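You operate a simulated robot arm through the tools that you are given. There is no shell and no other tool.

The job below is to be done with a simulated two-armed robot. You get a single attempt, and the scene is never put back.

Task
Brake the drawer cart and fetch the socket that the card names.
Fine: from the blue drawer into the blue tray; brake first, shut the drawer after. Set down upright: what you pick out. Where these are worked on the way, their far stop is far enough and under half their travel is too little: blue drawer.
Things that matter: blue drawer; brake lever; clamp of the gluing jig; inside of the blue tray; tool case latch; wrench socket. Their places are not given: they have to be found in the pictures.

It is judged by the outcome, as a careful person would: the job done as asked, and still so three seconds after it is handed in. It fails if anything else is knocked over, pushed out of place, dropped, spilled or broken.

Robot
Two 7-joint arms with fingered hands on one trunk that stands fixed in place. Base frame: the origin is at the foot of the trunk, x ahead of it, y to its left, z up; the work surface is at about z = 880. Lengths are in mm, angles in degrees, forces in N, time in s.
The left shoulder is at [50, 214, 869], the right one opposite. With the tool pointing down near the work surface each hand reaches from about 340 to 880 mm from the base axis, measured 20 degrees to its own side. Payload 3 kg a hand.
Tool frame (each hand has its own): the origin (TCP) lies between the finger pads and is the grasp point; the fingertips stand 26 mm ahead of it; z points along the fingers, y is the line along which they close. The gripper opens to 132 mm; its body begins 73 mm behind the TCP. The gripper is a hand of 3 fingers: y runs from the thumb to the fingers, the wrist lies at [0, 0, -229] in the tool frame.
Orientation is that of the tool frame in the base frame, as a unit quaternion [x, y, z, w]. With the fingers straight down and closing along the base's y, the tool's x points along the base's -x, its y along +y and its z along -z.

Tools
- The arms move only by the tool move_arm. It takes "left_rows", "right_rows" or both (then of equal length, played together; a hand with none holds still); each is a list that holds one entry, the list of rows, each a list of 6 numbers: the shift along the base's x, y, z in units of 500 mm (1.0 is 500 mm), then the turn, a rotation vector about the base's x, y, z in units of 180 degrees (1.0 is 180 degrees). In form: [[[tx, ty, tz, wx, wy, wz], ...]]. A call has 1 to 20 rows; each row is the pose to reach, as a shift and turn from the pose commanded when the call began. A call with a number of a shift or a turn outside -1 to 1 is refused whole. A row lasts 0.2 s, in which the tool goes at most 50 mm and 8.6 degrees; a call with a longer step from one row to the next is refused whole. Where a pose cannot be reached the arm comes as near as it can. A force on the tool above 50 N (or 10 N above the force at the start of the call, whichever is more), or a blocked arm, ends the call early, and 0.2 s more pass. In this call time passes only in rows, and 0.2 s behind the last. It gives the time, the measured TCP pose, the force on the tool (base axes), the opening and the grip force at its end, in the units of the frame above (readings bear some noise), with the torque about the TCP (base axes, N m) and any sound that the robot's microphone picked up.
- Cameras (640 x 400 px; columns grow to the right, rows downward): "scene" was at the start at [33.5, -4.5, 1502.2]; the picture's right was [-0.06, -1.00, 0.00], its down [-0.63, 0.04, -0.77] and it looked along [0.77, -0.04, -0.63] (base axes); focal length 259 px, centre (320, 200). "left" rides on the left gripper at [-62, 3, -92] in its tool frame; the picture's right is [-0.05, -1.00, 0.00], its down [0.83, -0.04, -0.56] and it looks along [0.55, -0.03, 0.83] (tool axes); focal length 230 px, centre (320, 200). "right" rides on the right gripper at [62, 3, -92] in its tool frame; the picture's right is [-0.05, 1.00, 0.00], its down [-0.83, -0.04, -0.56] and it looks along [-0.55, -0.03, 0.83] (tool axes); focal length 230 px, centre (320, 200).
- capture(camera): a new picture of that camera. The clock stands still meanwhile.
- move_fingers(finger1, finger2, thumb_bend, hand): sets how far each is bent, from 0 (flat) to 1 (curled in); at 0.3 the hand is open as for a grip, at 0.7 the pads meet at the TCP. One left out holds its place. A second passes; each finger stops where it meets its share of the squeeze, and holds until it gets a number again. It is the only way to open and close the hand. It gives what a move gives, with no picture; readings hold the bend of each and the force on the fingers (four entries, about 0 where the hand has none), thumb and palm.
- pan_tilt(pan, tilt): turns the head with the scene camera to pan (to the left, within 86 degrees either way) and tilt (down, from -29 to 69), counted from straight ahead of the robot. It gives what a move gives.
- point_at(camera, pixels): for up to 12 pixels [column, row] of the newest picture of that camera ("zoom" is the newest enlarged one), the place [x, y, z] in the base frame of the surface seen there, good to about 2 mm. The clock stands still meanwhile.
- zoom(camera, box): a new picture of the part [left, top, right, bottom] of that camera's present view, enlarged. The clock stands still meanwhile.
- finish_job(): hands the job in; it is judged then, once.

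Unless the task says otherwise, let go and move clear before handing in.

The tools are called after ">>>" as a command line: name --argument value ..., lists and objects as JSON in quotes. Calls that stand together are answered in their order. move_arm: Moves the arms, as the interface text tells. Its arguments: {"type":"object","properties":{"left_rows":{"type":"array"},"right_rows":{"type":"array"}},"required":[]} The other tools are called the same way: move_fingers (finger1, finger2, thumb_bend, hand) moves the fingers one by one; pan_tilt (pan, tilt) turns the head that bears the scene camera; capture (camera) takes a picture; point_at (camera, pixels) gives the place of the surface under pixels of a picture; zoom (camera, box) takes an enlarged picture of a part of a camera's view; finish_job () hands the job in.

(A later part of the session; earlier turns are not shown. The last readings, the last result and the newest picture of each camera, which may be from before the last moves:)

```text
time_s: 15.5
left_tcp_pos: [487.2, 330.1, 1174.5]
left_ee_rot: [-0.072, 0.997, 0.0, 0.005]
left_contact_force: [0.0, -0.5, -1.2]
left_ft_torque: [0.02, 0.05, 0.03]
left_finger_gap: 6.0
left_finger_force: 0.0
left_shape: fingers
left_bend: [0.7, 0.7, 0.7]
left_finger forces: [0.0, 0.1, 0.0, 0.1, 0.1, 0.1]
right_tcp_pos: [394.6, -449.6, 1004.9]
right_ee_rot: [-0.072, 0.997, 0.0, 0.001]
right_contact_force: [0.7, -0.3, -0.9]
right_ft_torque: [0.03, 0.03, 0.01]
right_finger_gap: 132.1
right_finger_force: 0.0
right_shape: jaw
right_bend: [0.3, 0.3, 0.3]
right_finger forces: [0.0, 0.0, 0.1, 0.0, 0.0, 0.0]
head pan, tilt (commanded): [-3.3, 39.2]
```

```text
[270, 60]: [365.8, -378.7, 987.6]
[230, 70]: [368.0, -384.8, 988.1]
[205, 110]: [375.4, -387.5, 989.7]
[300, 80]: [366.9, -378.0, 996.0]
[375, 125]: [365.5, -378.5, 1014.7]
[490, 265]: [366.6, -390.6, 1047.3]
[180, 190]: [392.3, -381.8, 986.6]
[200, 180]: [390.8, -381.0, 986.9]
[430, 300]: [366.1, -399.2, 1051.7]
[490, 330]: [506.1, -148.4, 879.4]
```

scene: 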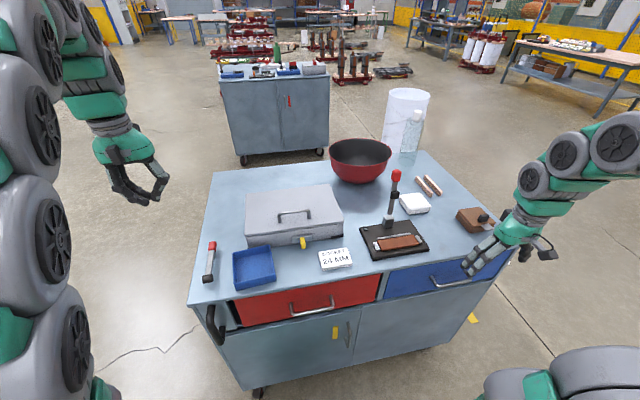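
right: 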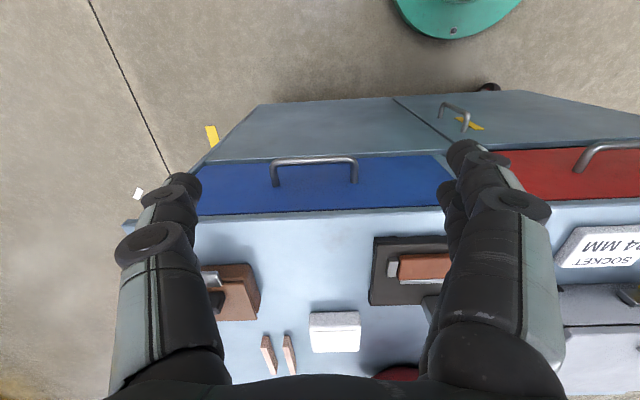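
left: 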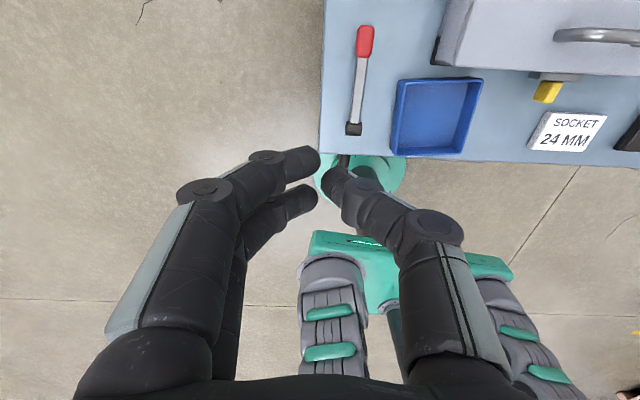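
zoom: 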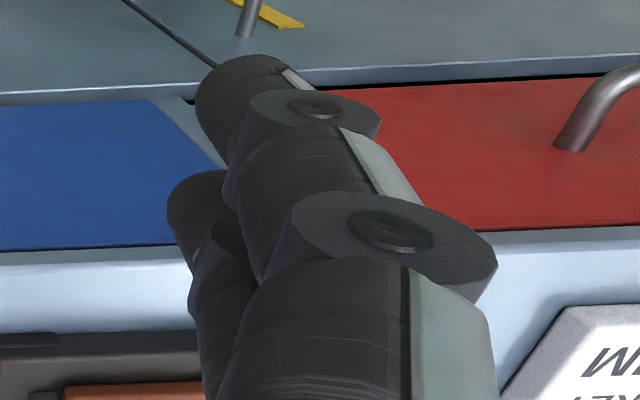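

The finger is thickest at its tip (y_t 60–78) and leans in above that, so hanging both fingers in the gap clears the table edge by about 4 mm. I'll turn the right hand -90° about vertical at a safe height, placed above the handle.

>>> move_arm --right_rows '[[[0.0047, -0.0016, 0, 0, 0, -0.0417], [0.0095, -0.0032, 0, 0, 0, -0.0833], [0.0142, -0.0048, 0, 0, 0, -0.125], [0.0189, -0.0064, 0, 0, 0, -0.1667], [0.0237, -0.008, 0, 0, 0, -0.2083], [0.0284, -0.0096, 0, 0, 0, -0.25], [0.0331, -0.0112, 0, 0, 0, -0.2917], [0.0379, -0.0128, 0, 0, 0, -0.3333], [0.0426, -0.0144, 0, 0, 0, -0.375], [0.0473, -0.016, 0, 0, 0, -0.4167], [0.0521, -0.0176, 0, 0, 0, -0.4583], [0.0568, -0.0192, 0, 0, 0, -0.5]]]'

>>> capture --camera "right"

>>> capture --camera "scene"

```text
time_s: 18.1
left_tcp_pos: [484.9, 331.2, 1174.2]
left_ee_rot: [-0.073, 0.997, 0.001, 0.006]
left_contact_force: [0.3, -0.4, 0.1]
left_ft_torque: [0.0, 0.04, 0.01]
left_finger_gap: 6.0
left_finger_force: 0.0
left_shape: fingers
left_bend: [0.7, 0.7, 0.7]
left_finger forces: [0.1, 0.0, 0.0, 0.0, 0.0, 0.0]
right_tcp_pos: [423.1, -458.0, 1004.4]
right_ee_rot: [0.655, 0.756, 0.001, 0.0]
right_contact_force: [-0.3, -0.2, 0.4]
right_ft_torque: [0.01, -0.06, 0.02]
right_finger_gap: 132.0
right_finger_force: 0.1
right_shape: jaw
right_bend: [0.3, 0.3, 0.3]
right_finger forces: [0.0, 0.0, 0.0, 0.0, 0.0, 0.0]
head pan, tilt (commanded): [-3.3, 39.2]
```

```text
taken
```

right: 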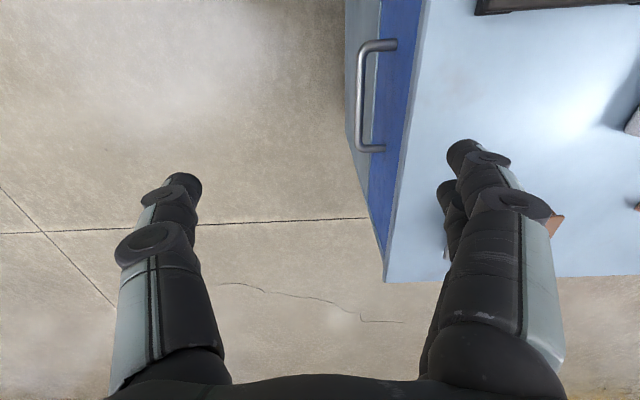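

```text
taken
```

scene: 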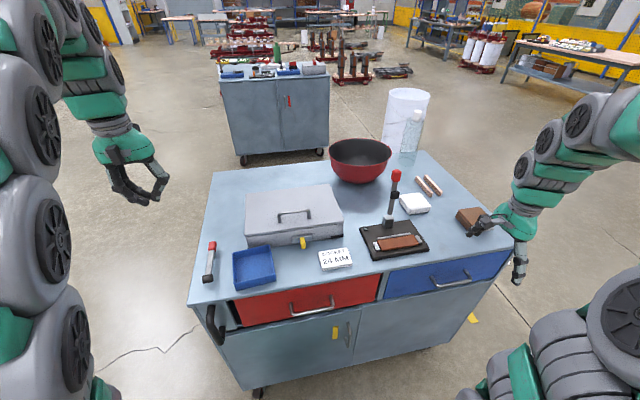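

The hand is now turned with its fingers toward the cart and the handle at (375,95) in the right view. I'll re-measure the bar, drawer face and table edge here before going down.

>>> zoom --camera "right" --box '[330, 20, 450, 170]'

>>> point_at --camera "right" --pixels '[[361, 70], [362, 100], [360, 130], [370, 43], [368, 150], [392, 100], [395, 80], [408, 130], [416, 100], [465, 143], [475, 148], [452, 150]]'

```text
2.67 times, centred on (390, 95) of right
```

zoom: 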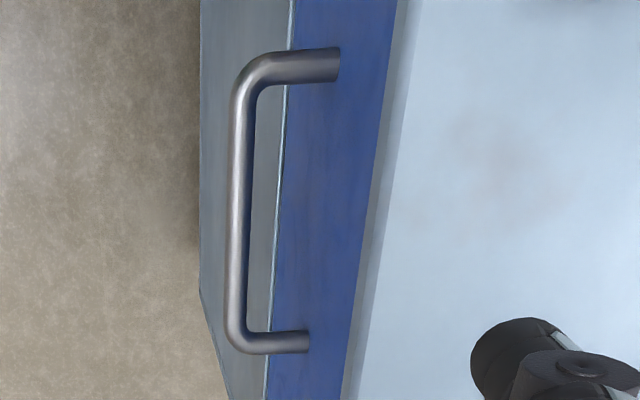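

```text
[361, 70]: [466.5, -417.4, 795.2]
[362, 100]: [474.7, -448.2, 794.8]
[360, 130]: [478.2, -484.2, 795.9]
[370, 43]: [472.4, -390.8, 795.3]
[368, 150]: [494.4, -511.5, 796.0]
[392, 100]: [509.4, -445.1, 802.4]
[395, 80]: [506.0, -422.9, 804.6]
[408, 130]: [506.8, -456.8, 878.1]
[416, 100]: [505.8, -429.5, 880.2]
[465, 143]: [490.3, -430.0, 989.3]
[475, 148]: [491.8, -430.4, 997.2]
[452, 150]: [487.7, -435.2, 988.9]
```

The bar's inner side, the table edge and my fingertip line leave about 4 mm either side, and the hand is centred on the handle. I'll descend to just above the table edge and check the alignment.

>>> move_arm --right_rows '[[[0, 0, -0.05, 0, 0, 0], [0, 0, -0.11, 0, 0, 0], [0, 0, -0.16, 0, 0, 0], [0, 0, -0.18, 0, 0, 0]]]'

>>> capture --camera "right"

>>> zoom --camera "right" --box '[340, 60, 520, 220]'

>>> point_at --camera "zoom" --pixels '[[300, 100], [250, 150], [230, 220], [180, 260]]'

```text
time_s: 19.1
left_tcp_pos: [485.2, 329.1, 1174.1]
left_ee_rot: [-0.073, 0.997, 0.0, 0.005]
left_contact_force: [-0.1, 0.0, 0.1]
left_ft_torque: [0.03, -0.02, -0.02]
left_finger_gap: 5.9
left_finger_force: 0.1
left_shape: fingers
left_bend: [0.7, 0.7, 0.7]
left_finger forces: [0.0, 0.0, 0.0, 0.1, 0.0, 0.0]
right_tcp_pos: [422.2, -458.3, 915.2]
right_ee_rot: [0.654, 0.756, 0.0, 0.001]
right_contact_force: [0.0, -0.4, 0.1]
right_ft_torque: [0.04, 0.01, 0.02]
right_finger_gap: 132.0
right_finger_force: 0.1
right_shape: jaw
right_bend: [0.3, 0.3, 0.3]
right_finger forces: [0.1, 0.0, 0.0, 0.0, 0.0, 0.0]
head pan, tilt (commanded): [-3.3, 39.2]
```

```text
taken
```

right: 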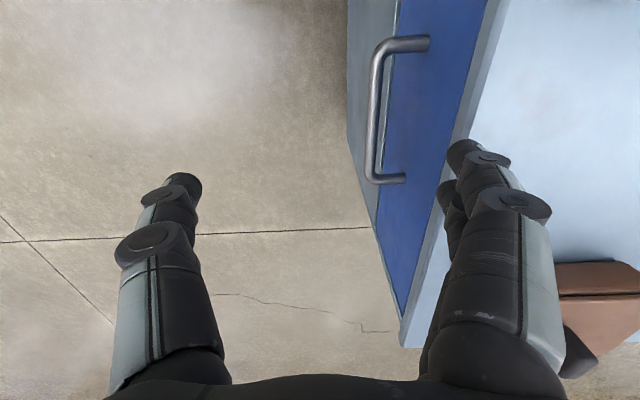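

```text
2.50 times, centred on (430, 140) of right
```

zoom: 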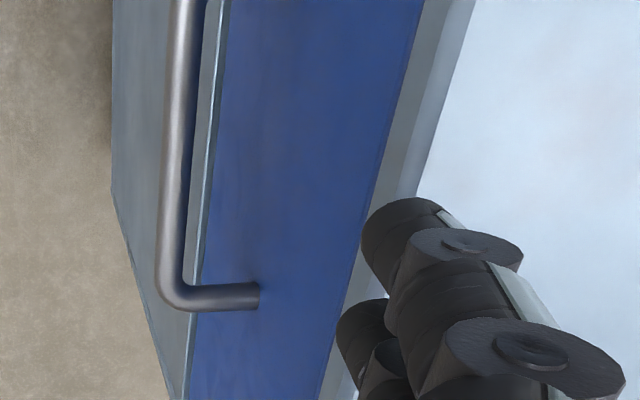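

```text
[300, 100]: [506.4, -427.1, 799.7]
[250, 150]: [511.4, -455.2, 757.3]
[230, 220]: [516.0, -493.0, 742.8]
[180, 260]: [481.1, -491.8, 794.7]
```

In the zoom the fingertip at (400,240) looks close to the table-edge line near (415,190). I'll measure the fingertip edges and the table edge there before going lower.

>>> point_at --camera "zoom" --pixels '[[368, 235], [385, 215], [400, 204], [425, 202], [440, 212], [418, 185], [430, 165], [405, 180], [385, 190], [345, 325], [365, 310], [380, 300]]'

```text
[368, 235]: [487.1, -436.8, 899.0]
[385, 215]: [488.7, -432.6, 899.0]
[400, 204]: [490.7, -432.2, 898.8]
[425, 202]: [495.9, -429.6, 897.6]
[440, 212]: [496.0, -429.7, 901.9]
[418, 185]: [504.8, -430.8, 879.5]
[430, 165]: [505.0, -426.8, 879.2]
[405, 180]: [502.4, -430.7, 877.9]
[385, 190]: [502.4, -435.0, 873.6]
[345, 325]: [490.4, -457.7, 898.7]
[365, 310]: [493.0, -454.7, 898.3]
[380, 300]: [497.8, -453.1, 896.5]
```

Fingertips span about 414–431 along the pull axis, against the table edge at 434.5 and the bar at 408, so they fit. I'll go down slowly with a 1 mm bias toward the bar.

>>> move_arm --right_rows '[[[-0.002, -0.0003, -0.02, 0, 0, 0], [-0.002, -0.0003, -0.05, 0, 0, 0], [-0.002, -0.0003, -0.08, 0, 0, 0], [-0.002, -0.0003, -0.11, 0, 0, 0], [-0.002, -0.0003, -0.14, 0, 0, 0], [-0.002, -0.0003, -0.17, 0, 0, 0], [-0.002, -0.0003, -0.2, 0, 0, 0], [-0.002, -0.0003, -0.23, 0, 0, 0], [-0.002, -0.0003, -0.245, 0, 0, 0]]]'

>>> capture --camera "right"

>>> capture --camera "scene"

```text
time_s: 21.1
left_tcp_pos: [484.4, 330.4, 1173.8]
left_ee_rot: [-0.073, 0.997, 0.0, 0.005]
left_contact_force: [-0.1, -0.3, 0.2]
left_ft_torque: [0.01, -0.01, -0.02]
left_finger_gap: 5.9
left_finger_force: 0.0
left_shape: fingers
left_bend: [0.7, 0.7, 0.7]
left_finger forces: [0.0, 0.1, 0.0, 0.1, 0.0, 0.0]
right_tcp_pos: [421.9, -458.3, 792.4]
right_ee_rot: [0.654, 0.757, 0.0, 0.0]
right_contact_force: [-0.6, 0.7, -0.1]
right_ft_torque: [0.02, 0.03, 0.0]
right_finger_gap: 131.9
right_finger_force: 0.0
right_shape: jaw
right_bend: [0.3, 0.3, 0.3]
right_finger forces: [0.0, 0.0, 0.1, 0.0, 0.1, 0.0]
head pan, tilt (commanded): [-3.3, 39.2]
```

```text
taken
```

right: 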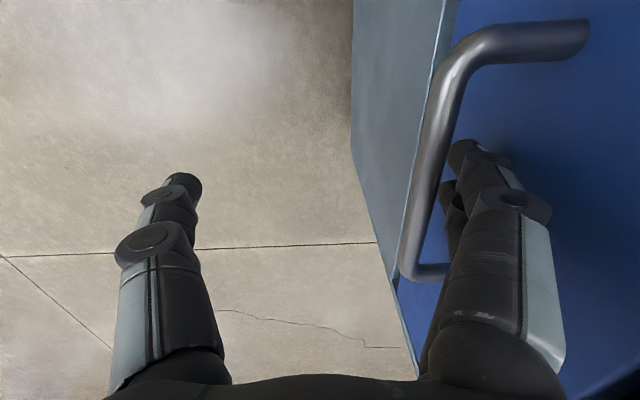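

```text
taken
```

scene: 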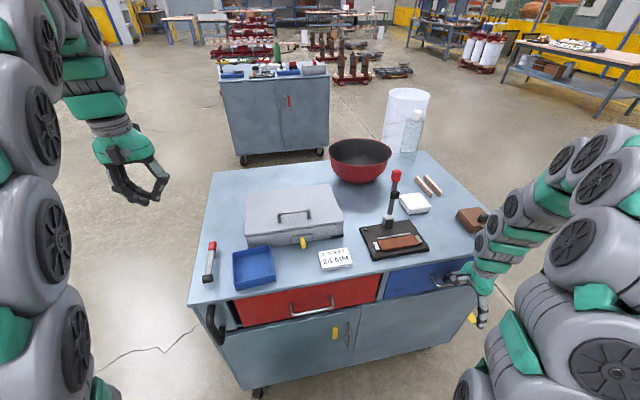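

Both fingers hang behind the bar at (455,200) with no contact force. I'll pull the drawer straight out along the cart's normal, 90 mm first.

>>> move_arm --right_rows '[[[-0.0198, -0.0029, 0, 0, 0, 0], [-0.0396, -0.0058, 0, 0, 0, 0], [-0.0693, -0.0101, 0, 0, 0, 0], [-0.099, -0.0145, 0, 0, 0, 0], [-0.1286, -0.0188, 0, 0, 0, 0], [-0.1583, -0.0231, 0, 0, 0, 0], [-0.188, -0.0275, 0, 0, 0, 0]]]'

>>> capture --camera "right"

>>> capture --camera "scene"

```text
time_s: 22.7
left_tcp_pos: [485.6, 329.9, 1174.6]
left_ee_rot: [-0.073, 0.997, 0.0, 0.005]
left_contact_force: [0.3, 0.4, -0.9]
left_ft_torque: [0.0, -0.01, -0.05]
left_finger_gap: 6.2
left_finger_force: 0.0
left_shape: fingers
left_bend: [0.7, 0.7, 0.7]
left_finger forces: [0.1, 0.0, 0.0, 0.0, 0.1, 0.0]
right_tcp_pos: [326.6, -471.3, 791.1]
right_ee_rot: [0.654, 0.756, 0.0, -0.001]
right_contact_force: [-1.0, -0.4, -0.9]
right_ft_torque: [-0.03, 0.0, 0.01]
right_finger_gap: 132.1
right_finger_force: 0.1
right_shape: jaw
right_bend: [0.3, 0.3, 0.3]
right_finger forces: [0.1, 0.0, 0.0, 0.0, 0.0, 0.0]
head pan, tilt (commanded): [-3.3, 39.2]
```

```text
taken
```

right: 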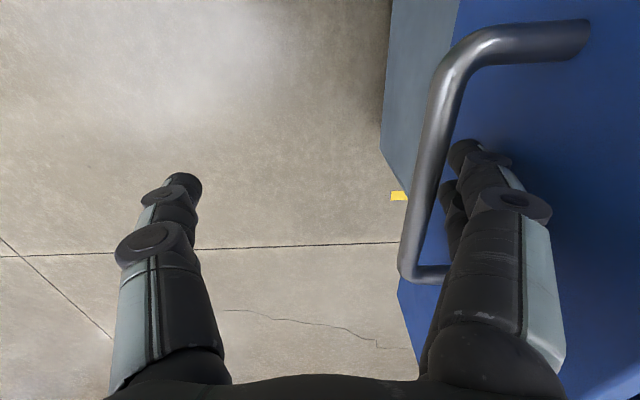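

```text
taken
```

scene: 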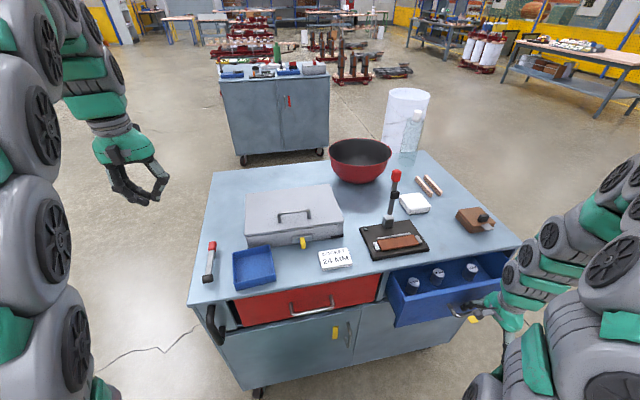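

The drawer slides out easily and three upright sockets show at (412,285), (437,275) and (471,270). I'll zoom in to read them before pulling further.

>>> zoom --camera "scene" --box '[380, 240, 530, 335]'

>>> point_at --camera "zoom" --pixels '[[137, 170], [240, 140], [390, 120], [60, 200], [60, 280], [250, 250], [100, 130], [480, 80], [320, 230]]'

```text
4.21 times, centred on (455, 288) of scene
```

zoom: 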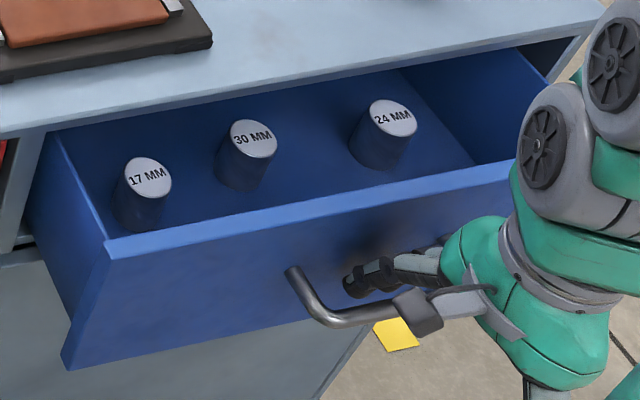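

```text
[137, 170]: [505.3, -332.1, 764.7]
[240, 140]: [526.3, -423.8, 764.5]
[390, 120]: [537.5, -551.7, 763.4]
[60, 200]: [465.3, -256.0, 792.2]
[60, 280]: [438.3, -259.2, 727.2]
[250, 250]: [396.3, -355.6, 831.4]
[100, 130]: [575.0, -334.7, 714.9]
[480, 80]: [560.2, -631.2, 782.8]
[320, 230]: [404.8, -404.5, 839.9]
```

The sockets read "17 MM", "30 MM" and "24 MM"; the 24 mm one's top is at (537,-552,763), still half under the table edge. I'll pull another ~100 mm gently.

>>> move_arm --right_rows '[[[-0.0198, -0.0029, 0, 0, 0, 0], [-0.0396, -0.0058, 0, 0, 0, 0], [-0.0594, -0.0087, 0, 0, 0, 0], [-0.0792, -0.0116, 0, 0, 0, 0], [-0.099, -0.0145, 0, 0, 0, 0], [-0.1188, -0.0173, 0, 0, 0, 0], [-0.1385, -0.0202, 0, 0, 0, 0], [-0.1583, -0.0231, 0, 0, 0, 0], [-0.1781, -0.026, 0, 0, 0, 0], [-0.1979, -0.0289, 0, 0, 0, 0]]]'

>>> capture --camera "right"

>>> capture --camera "scene"

```text
time_s: 24.9
left_tcp_pos: [486.1, 330.4, 1174.0]
left_ee_rot: [-0.073, 0.997, 0.001, 0.005]
left_contact_force: [0.1, 0.7, 0.0]
left_ft_torque: [0.0, 0.0, -0.01]
left_finger_gap: 6.0
left_finger_force: 0.1
left_shape: fingers
left_bend: [0.7, 0.7, 0.7]
left_finger forces: [0.0, 0.0, 0.0, 0.0, 0.0, 0.0]
right_tcp_pos: [245.8, -501.9, 796.9]
right_ee_rot: [0.654, 0.756, 0.0, -0.001]
right_contact_force: [-0.1, 0.1, -0.3]
right_ft_torque: [0.0, 0.03, 0.02]
right_finger_gap: 131.6
right_finger_force: 0.2
right_shape: jaw
right_bend: [0.3, 0.3, 0.3]
right_finger forces: [0.0, 0.0, 0.0, 0.1, 0.1, 0.0]
right hand out of reach, approached as far as the arm can: row 6, 7, 8, 9, 10
head pan, tilt (commanded): [-3.3, 39.2]
```

```text
taken
```

right: 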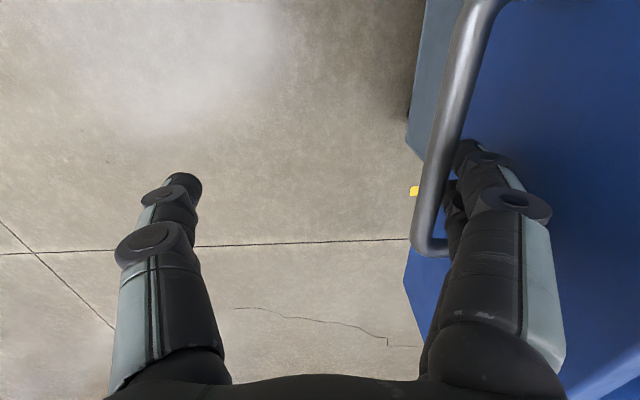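

```text
taken
```

scene: 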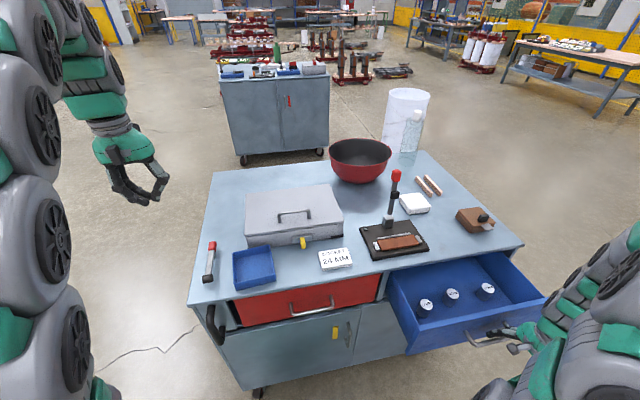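

The arm reached its limit near x=246 with no force, and the drawer is now well open with the sockets clear of the table. I'll measure the sockets, panel and drawer walls.

>>> zoom --camera "scene" --box '[385, 240, 555, 360]'

>>> point_at --camera "zoom" --pixels '[[150, 225], [252, 200], [386, 178], [80, 240], [300, 290], [370, 310], [410, 180], [386, 160], [365, 185], [386, 215], [550, 220], [470, 130]]'

```text
3.33 times, centred on (470, 300) of scene
```

zoom: 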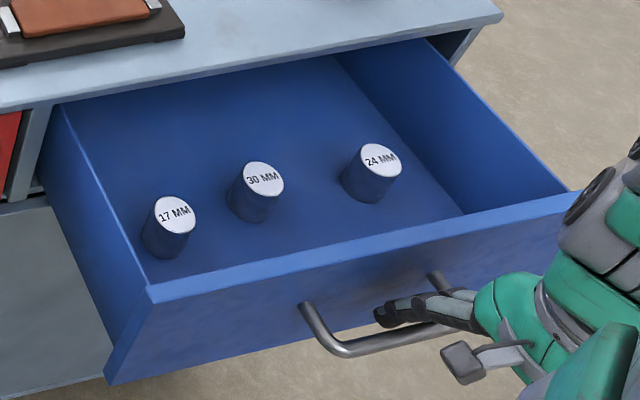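

```text
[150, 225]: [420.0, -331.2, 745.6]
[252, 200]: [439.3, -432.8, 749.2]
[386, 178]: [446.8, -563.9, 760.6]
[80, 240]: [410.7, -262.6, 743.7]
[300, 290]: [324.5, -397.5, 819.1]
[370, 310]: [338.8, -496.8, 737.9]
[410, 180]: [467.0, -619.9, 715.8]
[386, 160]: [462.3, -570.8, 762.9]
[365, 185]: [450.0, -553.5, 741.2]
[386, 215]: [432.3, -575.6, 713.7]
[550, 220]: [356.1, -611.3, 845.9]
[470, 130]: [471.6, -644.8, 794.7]
```

The drawer is about 176 mm out, with the 24 mm socket near s≈372 on the pull axis and the table edge at 434. To be sure it is far enough I'll unhook upward and then push the panel from inside to its stop.

>>> move_arm --right_rows '[[[0.016, 0.0023, 0, 0, 0, 0]]]'

>>> capture --camera "right"

```text
time_s: 25.3
left_tcp_pos: [486.0, 330.1, 1174.1]
left_ee_rot: [-0.073, 0.997, 0.001, 0.005]
left_contact_force: [0.0, -0.1, 0.6]
left_ft_torque: [0.03, 0.03, -0.03]
left_finger_gap: 6.0
left_finger_force: 0.1
left_shape: fingers
left_bend: [0.7, 0.7, 0.7]
left_finger forces: [0.1, 0.1, 0.1, 0.0, 0.1, 0.0]
right_tcp_pos: [254.0, -503.6, 798.1]
right_ee_rot: [0.654, 0.757, 0.001, 0.0]
right_contact_force: [-0.2, -0.6, 0.5]
right_ft_torque: [0.02, -0.03, -0.01]
right_finger_gap: 131.8
right_finger_force: 0.1
right_shape: jaw
right_bend: [0.3, 0.3, 0.3]
right_finger forces: [0.0, 0.0, 0.1, 0.1, 0.1, 0.1]
head pan, tilt (commanded): [-3.3, 39.2]
```

```text
taken
```

right: 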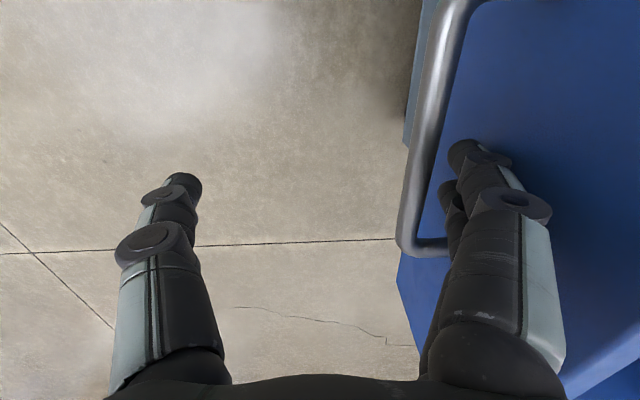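

The fingers are now free of the bar (gap visible at column 440). I'll lift straight up and away from the handle.

>>> move_arm --right_rows '[[[0, 0, 0.04, 0, 0, 0], [0, 0, 0.1, 0, 0, 0], [0, 0, 0.18, 0, 0, 0], [0.02, 0.003, 0.26, 0, 0, 0], [0.06, 0.006, 0.34, 0, 0, 0], [0.12, 0.006, 0.38, 0, 0, 0]]]'

>>> capture --camera "right"

>>> capture --camera "scene"

```text
time_s: 26.7
left_tcp_pos: [484.7, 330.7, 1174.2]
left_ee_rot: [-0.073, 0.997, 0.001, 0.004]
left_contact_force: [-0.6, 0.3, -0.4]
left_ft_torque: [-0.02, 0.01, 0.01]
left_finger_gap: 5.7
left_finger_force: 0.0
left_shape: fingers
left_bend: [0.7, 0.7, 0.7]
left_finger forces: [0.1, 0.1, 0.0, 0.0, 0.0, 0.0]
right_tcp_pos: [314.0, -498.1, 985.8]
right_ee_rot: [0.655, 0.756, 0.0, -0.001]
right_contact_force: [0.3, -0.1, -0.1]
right_ft_torque: [0.02, 0.0, 0.0]
right_finger_gap: 131.9
right_finger_force: 0.0
right_shape: jaw
right_bend: [0.3, 0.3, 0.3]
right_finger forces: [0.0, 0.0, 0.0, 0.0, 0.0, 0.1]
head pan, tilt (commanded): [-3.3, 39.2]
```

```text
taken
```

right: 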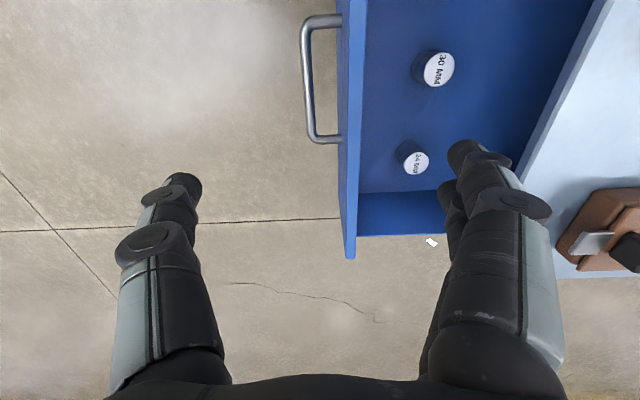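

```text
taken
```

scene: 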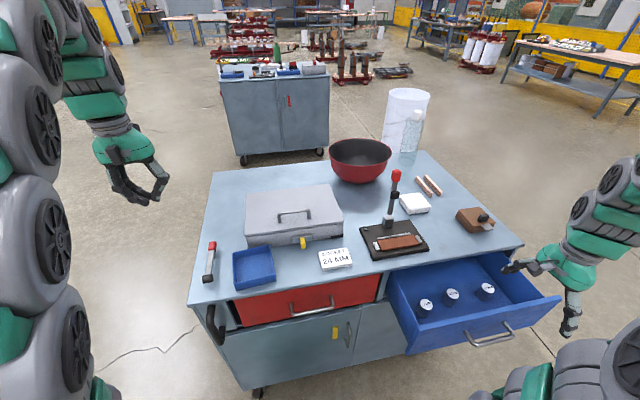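

The right view shows the 24 mm socket at (413,160), the 30 mm at (438,68) and the whole drawer. I'll measure socket tops, floor and walls here.

>>> zoom --camera "right" --box '[330, 20, 530, 250]'

>>> point_at --camera "right" --pixels '[[415, 162], [415, 152], [415, 173], [428, 162], [404, 160], [440, 70], [355, 180], [345, 180], [363, 180], [400, 192], [400, 233], [450, 120]]'

```text
1.74 times, centred on (430, 135) of right
```

zoom: 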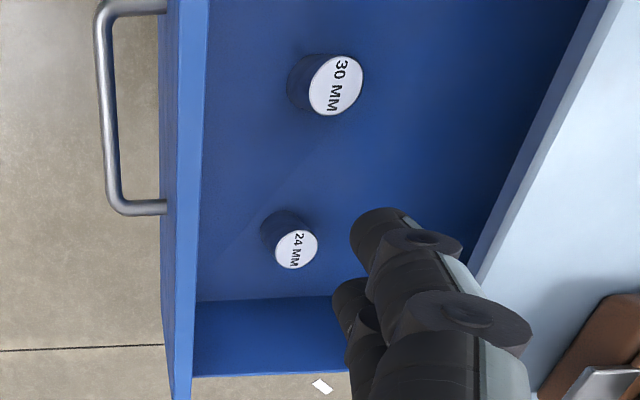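

```text
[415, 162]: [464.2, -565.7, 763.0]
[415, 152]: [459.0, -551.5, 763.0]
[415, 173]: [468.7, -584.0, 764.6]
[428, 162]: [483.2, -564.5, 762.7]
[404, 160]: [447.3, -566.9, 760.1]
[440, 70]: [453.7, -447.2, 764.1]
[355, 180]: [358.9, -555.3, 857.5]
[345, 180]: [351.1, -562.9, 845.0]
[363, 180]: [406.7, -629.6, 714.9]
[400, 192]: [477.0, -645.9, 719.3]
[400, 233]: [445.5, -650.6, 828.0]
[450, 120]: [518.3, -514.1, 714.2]
```

The 24 mm socket stands at (465,-567) with its top at z≈763 (about 36 mm wide, floor at 714), the 30 mm is 120 mm away, and the panel top is at 857. I'll close the right hand to a fist and place it over the drawer between the two sockets.

>>> move_fingers --hand "right" --finger1 0.7 --finger2 0.7 --thumb_bend 0.7

>>> move_arm --right_rows '[[[0.0456, -0.0055, 0, 0, 0, 0], [0.0912, -0.011, 0, 0, 0, 0], [0.1368, -0.0164, 0, 0, 0, 0], [0.1824, -0.0219, 0, 0, 0, 0], [0.228, -0.0274, 0, 0, 0, 0], [0.228, -0.0274, -0.08, 0, 0, 0], [0.228, -0.0274, -0.16, 0, 0, 0]]]'

>>> capture --camera "right"

>>> capture --camera "scene"

```text
time_s: 27.7
left_tcp_pos: [484.6, 330.4, 1174.2]
left_ee_rot: [-0.072, 0.997, 0.0, 0.006]
left_contact_force: [-0.4, -0.4, 1.2]
left_ft_torque: [0.04, -0.03, -0.01]
left_finger_gap: 6.1
left_finger_force: 0.1
left_shape: fingers
left_bend: [0.7, 0.7, 0.7]
left_finger forces: [0.1, 0.0, 0.1, 0.0, 0.0, 0.0]
right_tcp_pos: [315.7, -497.9, 985.7]
right_ee_rot: [0.653, 0.757, 0.0, 0.0]
right_contact_force: [0.3, -0.8, -0.7]
right_ft_torque: [-0.03, 0.0, -0.01]
right_finger_gap: 6.4
right_finger_force: 0.0
right_shape: fingers
right_bend: [0.7, 0.7, 0.7]
right_finger forces: [0.1, 0.0, 0.0, 0.0, 0.0, 0.0]
head pan, tilt (commanded): [-3.3, 39.2]
```

```text
time_s: 29.3
left_tcp_pos: [486.3, 330.0, 1174.1]
left_ee_rot: [-0.072, 0.997, 0.0, 0.005]
left_contact_force: [-0.1, -0.7, 0.2]
left_ft_torque: [-0.03, -0.01, 0.0]
left_finger_gap: 5.9
left_finger_force: 0.1
left_shape: fingers
left_bend: [0.7, 0.7, 0.7]
left_finger forces: [0.0, 0.0, 0.0, 0.0, 0.1, 0.0]
right_tcp_pos: [427.2, -512.2, 905.9]
right_ee_rot: [0.654, 0.757, 0.0, 0.001]
right_contact_force: [-0.3, 1.1, 0.1]
right_ft_torque: [0.02, 0.0, -0.02]
right_finger_gap: 5.9
right_finger_force: 0.1
right_shape: fingers
right_bend: [0.7, 0.7, 0.7]
right_finger forces: [0.1, 0.0, 0.0, 0.0, 0.1, 0.0]
head pan, tilt (commanded): [-3.3, 39.2]
```

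```text
taken
```

right: 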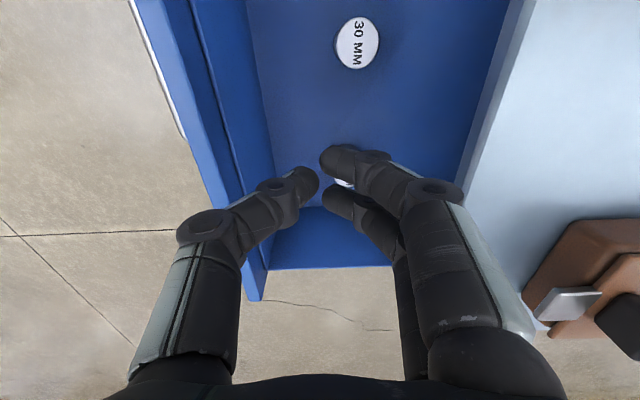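

```text
taken
```

scene: 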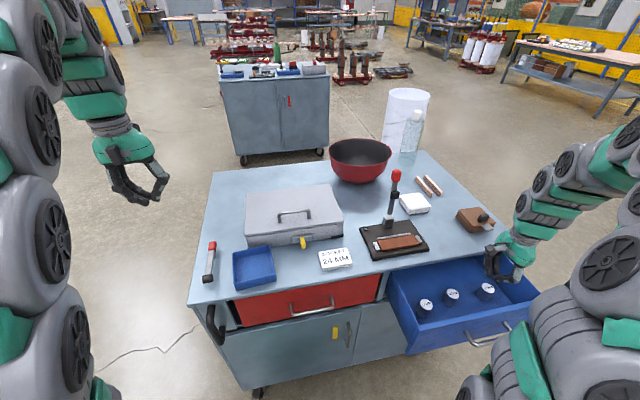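

The fist is over the drawer between the sockets, with the 24 mm partly hidden behind the fingers at (345,183). I'll measure the thumb and finger knuckles against the panel and table edge before lowering.

>>> point_at --camera "right" --pixels '[[180, 228], [195, 225], [240, 205], [262, 185], [300, 170], [150, 330], [460, 192], [440, 190], [500, 270], [530, 330], [390, 160], [340, 150]]'

>>> zoom --camera "scene" --box '[390, 210, 570, 350]'

```text
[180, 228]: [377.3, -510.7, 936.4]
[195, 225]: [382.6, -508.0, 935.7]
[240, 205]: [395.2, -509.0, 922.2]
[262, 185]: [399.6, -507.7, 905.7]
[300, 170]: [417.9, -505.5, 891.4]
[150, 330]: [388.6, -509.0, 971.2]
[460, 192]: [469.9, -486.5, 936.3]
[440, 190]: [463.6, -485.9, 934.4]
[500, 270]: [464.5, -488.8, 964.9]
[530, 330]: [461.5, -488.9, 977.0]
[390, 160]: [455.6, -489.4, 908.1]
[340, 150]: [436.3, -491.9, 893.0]
```

```text
2.86 times, centred on (480, 280) of scene
```

zoom: 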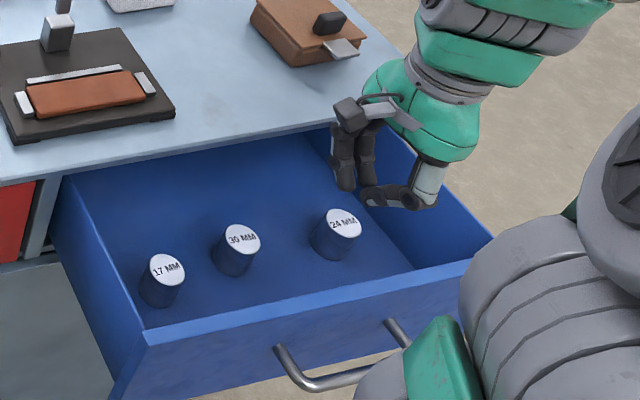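

The thumb knuckle (−50 mm) and fingers (+45 mm) fit between the panel and table edge. I'll lower so the knuckle sits below the panel top, staying above the sockets.

>>> move_arm --right_rows '[[[0, 0, -0.05, 0, 0, 0], [0, 0, -0.1, 0, 0, 0], [0, 0, -0.15, 0, 0, 0], [0, 0, -0.19, 0, 0, 0], [0, 0, -0.206, 0, 0, 0]]]'

>>> capture --camera "right"

>>> zoom --camera "scene" --box '[390, 210, 570, 350]'

```text
time_s: 30.5
left_tcp_pos: [484.3, 331.1, 1173.3]
left_ee_rot: [-0.072, 0.997, 0.001, 0.005]
left_contact_force: [-0.6, 0.1, 0.5]
left_ft_torque: [-0.01, 0.0, 0.02]
left_finger_gap: 6.1
left_finger_force: 0.1
left_shape: fingers
left_bend: [0.7, 0.7, 0.7]
left_finger forces: [0.1, 0.1, 0.0, 0.1, 0.0, 0.0]
right_tcp_pos: [426.5, -511.8, 804.3]
right_ee_rot: [0.654, 0.756, 0.0, 0.0]
right_contact_force: [-0.5, -0.1, 0.2]
right_ft_torque: [-0.01, 0.0, -0.02]
right_finger_gap: 6.1
right_finger_force: 0.0
right_shape: fingers
right_bend: [0.7, 0.7, 0.7]
right_finger forces: [0.0, 0.0, 0.0, 0.1, 0.0, 0.0]
head pan, tilt (commanded): [-3.3, 39.2]
```

```text
taken
```

right: 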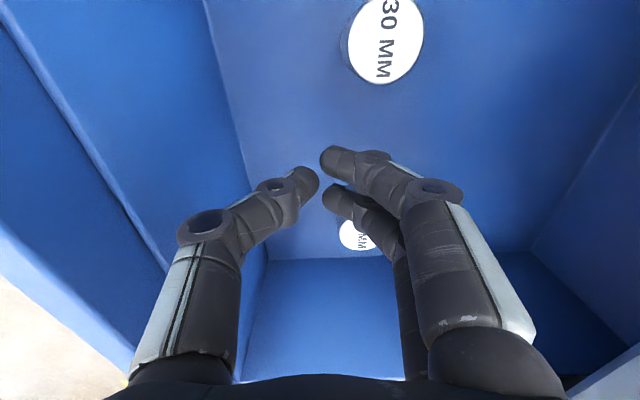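

```text
2.86 times, centred on (480, 280) of scene
```

zoom: 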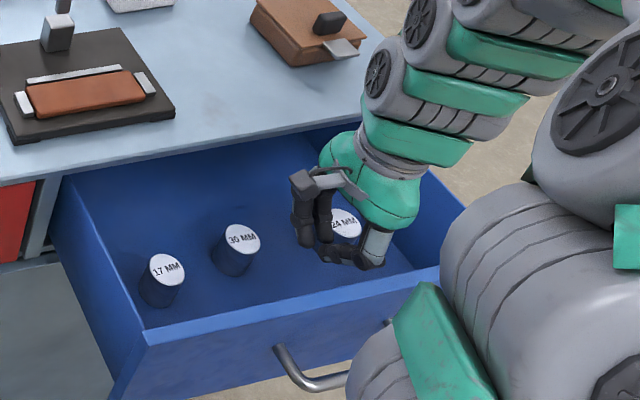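

The thumb sits just inside the panel with free space around. I'll push the panel gently toward me in small steps until the drawer reaches its stop.

>>> move_arm --right_rows '[[[-0.0178, -0.0026, 0, 0, 0, 0], [-0.0317, -0.0046, 0, 0, 0, 0], [-0.0435, -0.0064, 0, 0, 0, 0], [-0.0554, -0.0081, 0, 0, 0, 0], [-0.0673, -0.0098, 0, 0, 0, 0], [-0.0792, -0.0116, 0, 0, 0, 0], [-0.091, -0.0133, 0, 0, 0, 0], [-0.1029, -0.015, 0, 0, 0, 0], [-0.1148, -0.0168, 0, 0, 0, 0], [-0.1267, -0.0185, 0, 0, 0, 0], [-0.1385, -0.0202, 0, 0, 0, 0], [-0.1504, -0.022, 0, 0, 0, 0], [-0.1623, -0.0237, 0, 0, 0, 0], [-0.1742, -0.0254, 0, 0, 0, 0]]]'

>>> capture --camera "right"

>>> capture --camera "scene"

```text
time_s: 33.5
left_tcp_pos: [485.3, 330.8, 1173.0]
left_ee_rot: [-0.071, 0.997, 0.0, 0.005]
left_contact_force: [0.1, -0.3, -0.5]
left_ft_torque: [0.01, -0.01, -0.02]
left_finger_gap: 5.9
left_finger_force: 0.2
left_shape: fingers
left_bend: [0.7, 0.7, 0.7]
left_finger forces: [0.0, 0.0, 0.1, 0.0, 0.1, 0.1]
right_tcp_pos: [340.2, -525.4, 805.2]
right_ee_rot: [0.654, 0.756, -0.001, 0.0]
right_contact_force: [0.6, -0.3, 0.4]
right_ft_torque: [0.0, -0.02, 0.04]
right_finger_gap: 5.9
right_finger_force: 0.0
right_shape: fingers
right_bend: [0.7, 0.7, 0.7]
right_finger forces: [0.1, 0.1, 0.0, 0.0, 0.0, 0.0]
head pan, tilt (commanded): [-3.3, 39.2]
```

```text
taken
```

right: 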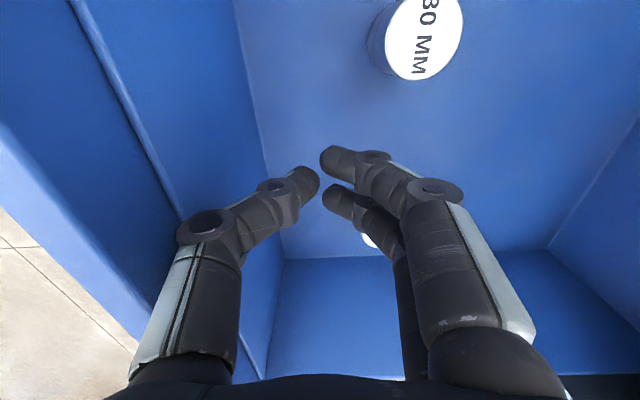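

```text
taken
```

scene: 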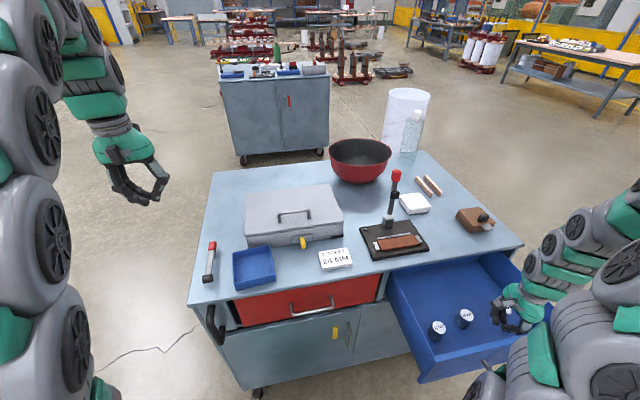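

The drawer moved about 70 mm more without resistance and the sockets still stand. I'll keep pushing in small steps until I feel the stop.

>>> move_arm --right_rows '[[[-0.0119, -0.0017, 0, 0, 0, 0], [-0.0238, -0.0035, 0, 0, 0, 0], [-0.0356, -0.0052, 0, 0, 0, 0], [-0.0475, -0.0069, 0, 0, 0, 0], [-0.0594, -0.0087, 0, 0, 0, 0], [-0.0713, -0.0104, 0, 0, 0, 0], [-0.0831, -0.0121, 0, 0, 0, 0], [-0.095, -0.0139, 0, 0, 0, 0], [-0.1069, -0.0156, 0, 0, 0, 0], [-0.1187, -0.0173, 0, 0, 0, 0]]]'

>>> capture --camera "right"

>>> capture --camera "scene"

```text
time_s: 35.1
left_tcp_pos: [485.9, 331.6, 1174.7]
left_ee_rot: [-0.072, 0.997, 0.001, 0.005]
left_contact_force: [0.8, -0.2, -0.6]
left_ft_torque: [-0.01, 0.01, -0.02]
left_finger_gap: 5.8
left_finger_force: 0.0
left_shape: fingers
left_bend: [0.7, 0.7, 0.7]
left_finger forces: [0.0, 0.0, 0.0, 0.0, 0.0, 0.0]
right_tcp_pos: [309.0, -530.3, 805.0]
right_ee_rot: [0.654, 0.757, 0.002, 0.005]
right_contact_force: [36.3, 13.6, -3.4]
right_ft_torque: [-0.34, 0.84, -0.33]
right_finger_gap: 0.0
right_finger_force: 19.5
right_shape: fingers
right_bend: [0.69, 0.69, 0.7]
right_finger forces: [0.0, 0.0, 0.0, 0.0, 38.4, 0.0]
head pan, tilt (commanded): [-3.3, 39.2]
stopped in row 7 (right hand): the force on the tool passed its limit at 54 N (the readings are from after the stop); the commanded pose is now the measured one
```

```text
taken
```

right: 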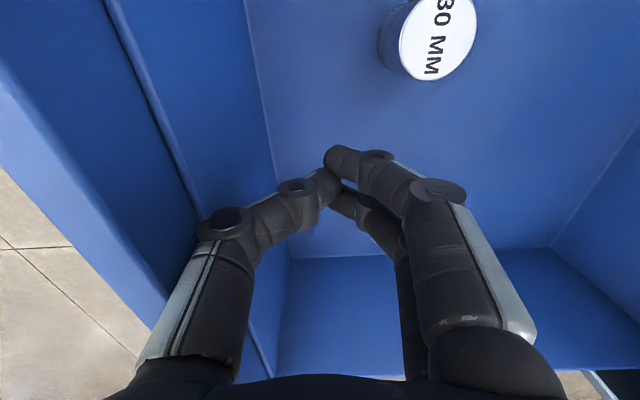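

```text
taken
```

scene: 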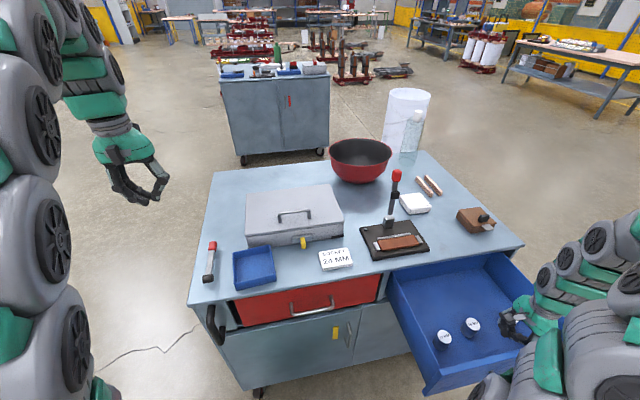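

The far stop was felt at 54 N, with the drawer about 275 mm out and the sockets still upright. I'll ease off the panel, lift straight up, and move the left arm further out of the way at the same time.

>>> move_arm --right_rows '[[[0.02, 0.003, 0, 0, 0, 0], [0.03, 0.0044, 0.01, 0, 0, 0], [0.03, 0.0044, 0.08, 0, 0, 0], [0.03, 0.0044, 0.17, 0, 0, 0], [0.03, 0.0044, 0.26, 0, 0, 0], [0.03, 0.0044, 0.34, 0, 0, 0]]]' --left_rows '[[[-0.02, 0.03, 0, 0, 0, 0], [-0.05, 0.06, 0, 0, 0, 0], [-0.08, 0.09, 0, 0, 0, 0], [-0.1, 0.12, 0, 0, 0, 0], [-0.12, 0.16, 0, 0, 0, 0], [-0.14, 0.2, 0, 0, 0, 0]]]'

>>> move_fingers --hand "right" --finger1 0.3 --finger2 0.3 --thumb_bend 0.3

>>> capture --camera "right"

>>> capture --camera "scene"

```text
time_s: 36.5
left_tcp_pos: [415.5, 430.8, 1174.1]
left_ee_rot: [-0.071, 0.997, 0.002, 0.005]
left_contact_force: [-0.2, 0.4, -0.1]
left_ft_torque: [0.0, 0.02, 0.04]
left_finger_gap: 6.0
left_finger_force: 0.1
left_shape: fingers
left_bend: [0.7, 0.7, 0.7]
left_finger forces: [0.1, 0.1, 0.0, 0.1, 0.1, 0.1]
right_tcp_pos: [319.9, -527.6, 974.3]
right_ee_rot: [0.654, 0.756, 0.002, 0.003]
right_contact_force: [-0.5, -0.2, 0.2]
right_ft_torque: [-0.01, -0.02, 0.0]
right_finger_gap: 5.8
right_finger_force: 0.1
right_shape: fingers
right_bend: [0.7, 0.7, 0.7]
right_finger forces: [0.0, 0.0, 0.0, 0.1, 0.0, 0.1]
head pan, tilt (commanded): [-3.3, 39.2]
```

```text
time_s: 37.5
left_tcp_pos: [415.7, 430.9, 1173.1]
left_ee_rot: [-0.071, 0.997, 0.001, 0.005]
left_contact_force: [0.0, -0.9, 1.3]
left_ft_torque: [0.02, -0.01, 0.02]
left_finger_gap: 5.9
left_finger_force: 0.0
left_shape: fingers
left_bend: [0.7, 0.7, 0.7]
left_finger forces: [0.0, 0.0, 0.0, 0.0, 0.0, 0.1]
right_tcp_pos: [320.5, -527.9, 974.1]
right_ee_rot: [0.654, 0.756, 0.002, 0.004]
right_contact_force: [0.1, 0.7, -0.3]
right_ft_torque: [0.05, 0.01, 0.01]
right_finger_gap: 134.0
right_finger_force: 0.0
right_shape: fingers
right_bend: [0.3, 0.3, 0.3]
right_finger forces: [0.1, 0.1, 0.1, 0.0, 0.0, 0.0]
head pan, tilt (commanded): [-3.3, 39.2]
```

```text
taken
```

right: 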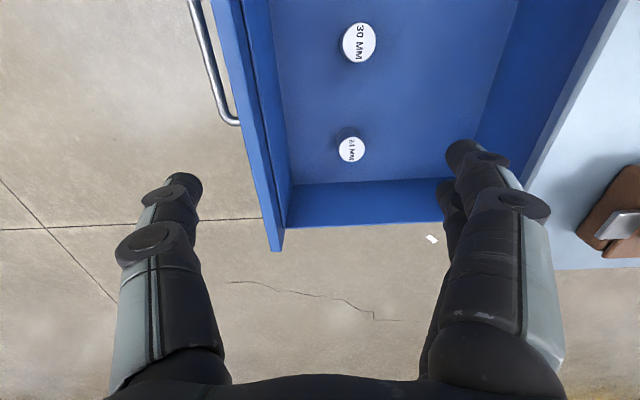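

```text
taken
```

scene: 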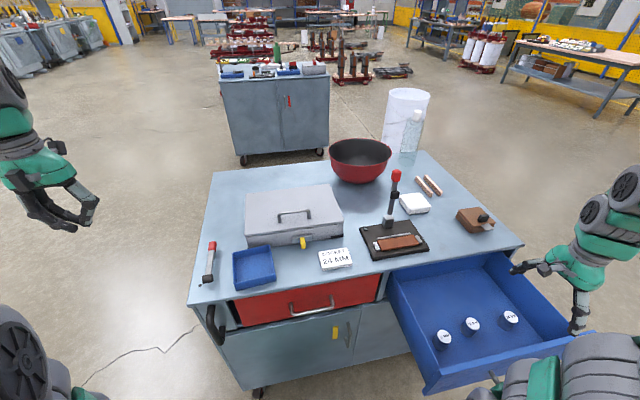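

Now the 24 mm socket appears at (351,149) in the right view, clear of everything. I'll zoom in and measure its top rim, the floor and the walls.

>>> zoom --camera "right" --box '[300, 110, 400, 190]'

>>> point_at --camera "right" --pixels '[[352, 149], [352, 138], [352, 160], [340, 149], [363, 149], [359, 42], [262, 150], [278, 150], [300, 150], [350, 200], [420, 120], [360, 183]]'

>>> zoom --camera "scene" --box '[420, 290, 560, 370]'

```text
5.00 times, centred on (350, 150) of right
```

zoom: 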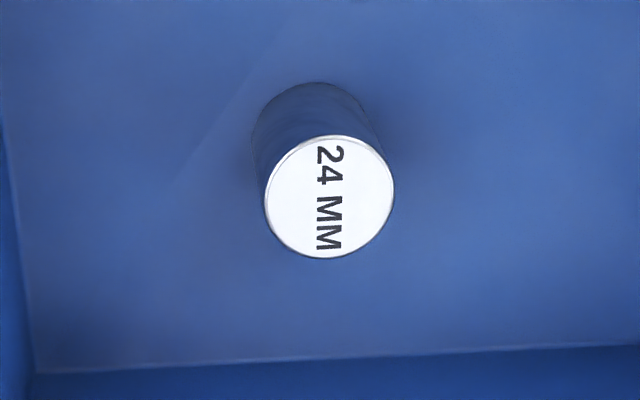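

```text
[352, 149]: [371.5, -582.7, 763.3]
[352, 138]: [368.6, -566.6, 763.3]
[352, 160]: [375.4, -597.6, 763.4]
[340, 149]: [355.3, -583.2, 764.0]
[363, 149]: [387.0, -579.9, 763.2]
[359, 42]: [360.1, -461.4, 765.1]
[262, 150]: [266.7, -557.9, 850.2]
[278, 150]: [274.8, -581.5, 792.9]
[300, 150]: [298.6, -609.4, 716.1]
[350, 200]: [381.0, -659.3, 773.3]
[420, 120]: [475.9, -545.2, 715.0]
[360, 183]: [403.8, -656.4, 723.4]
```

```text
4.57 times, centred on (490, 330) of scene
```

zoom: 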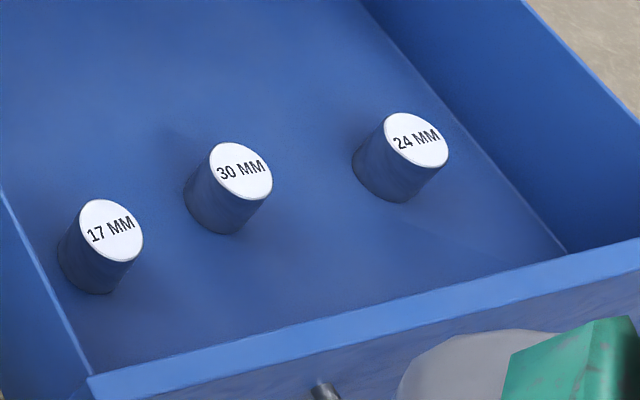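

The card's socket reads "24 MM" with its centre at (371.5,-582.5), top at 763 and 36 mm across. I'll move above it and come partway down to check the alignment.

>>> move_arm --right_rows '[[[0.034, -0.0364, 0, 0, 0, 0], [0.068, -0.0728, 0, 0, 0, 0], [0.102, -0.1092, 0, 0, 0, 0], [0.102, -0.1092, -0.06, 0, 0, 0], [0.102, -0.1092, -0.13, 0, 0, 0], [0.102, -0.1092, -0.2, 0, 0, 0], [0.102, -0.1092, -0.25, 0, 0, 0]]]'

>>> capture --camera "right"

>>> zoom --camera "scene" --box '[410, 230, 600, 380]'

>>> point_at --camera "right" --pixels '[[327, 145], [327, 165], [327, 125], [310, 145], [345, 145]]'

```text
time_s: 39.1
left_tcp_pos: [414.9, 431.2, 1173.8]
left_ee_rot: [-0.072, 0.997, 0.001, 0.005]
left_contact_force: [0.7, -1.0, 0.0]
left_ft_torque: [0.04, 0.01, 0.0]
left_finger_gap: 6.1
left_finger_force: 0.1
left_shape: fingers
left_bend: [0.7, 0.7, 0.7]
left_finger forces: [0.0, 0.1, 0.1, 0.0, 0.0, 0.0]
right_tcp_pos: [371.2, -582.7, 848.1]
right_ee_rot: [0.654, 0.757, 0.002, 0.002]
right_contact_force: [-0.3, -0.1, -0.3]
right_ft_torque: [0.03, -0.01, 0.01]
right_finger_gap: 134.2
right_finger_force: 0.0
right_shape: fingers
right_bend: [0.3, 0.3, 0.3]
right_finger forces: [0.0, 0.0, 0.1, 0.0, 0.1, 0.0]
head pan, tilt (commanded): [-3.3, 39.2]
```

```text
taken
```

right: 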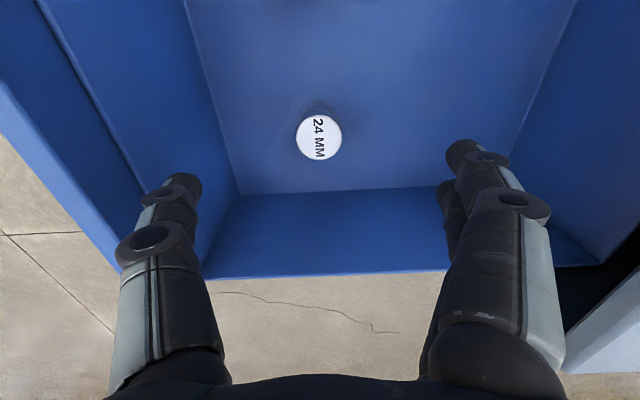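

```text
2.67 times, centred on (505, 305) of scene
```

zoom: 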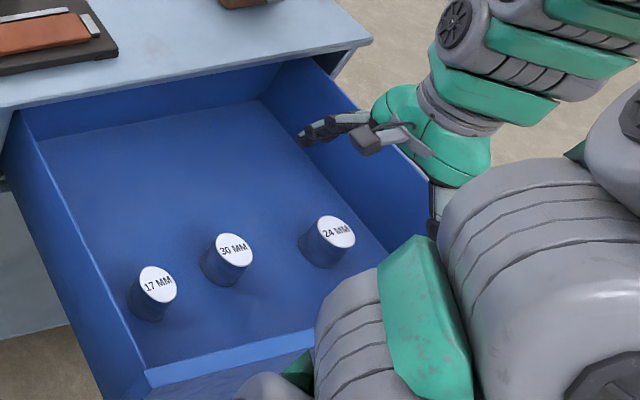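

```text
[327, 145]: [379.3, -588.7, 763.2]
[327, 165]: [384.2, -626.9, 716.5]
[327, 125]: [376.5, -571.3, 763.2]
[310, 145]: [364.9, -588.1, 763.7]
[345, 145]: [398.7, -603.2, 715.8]
```

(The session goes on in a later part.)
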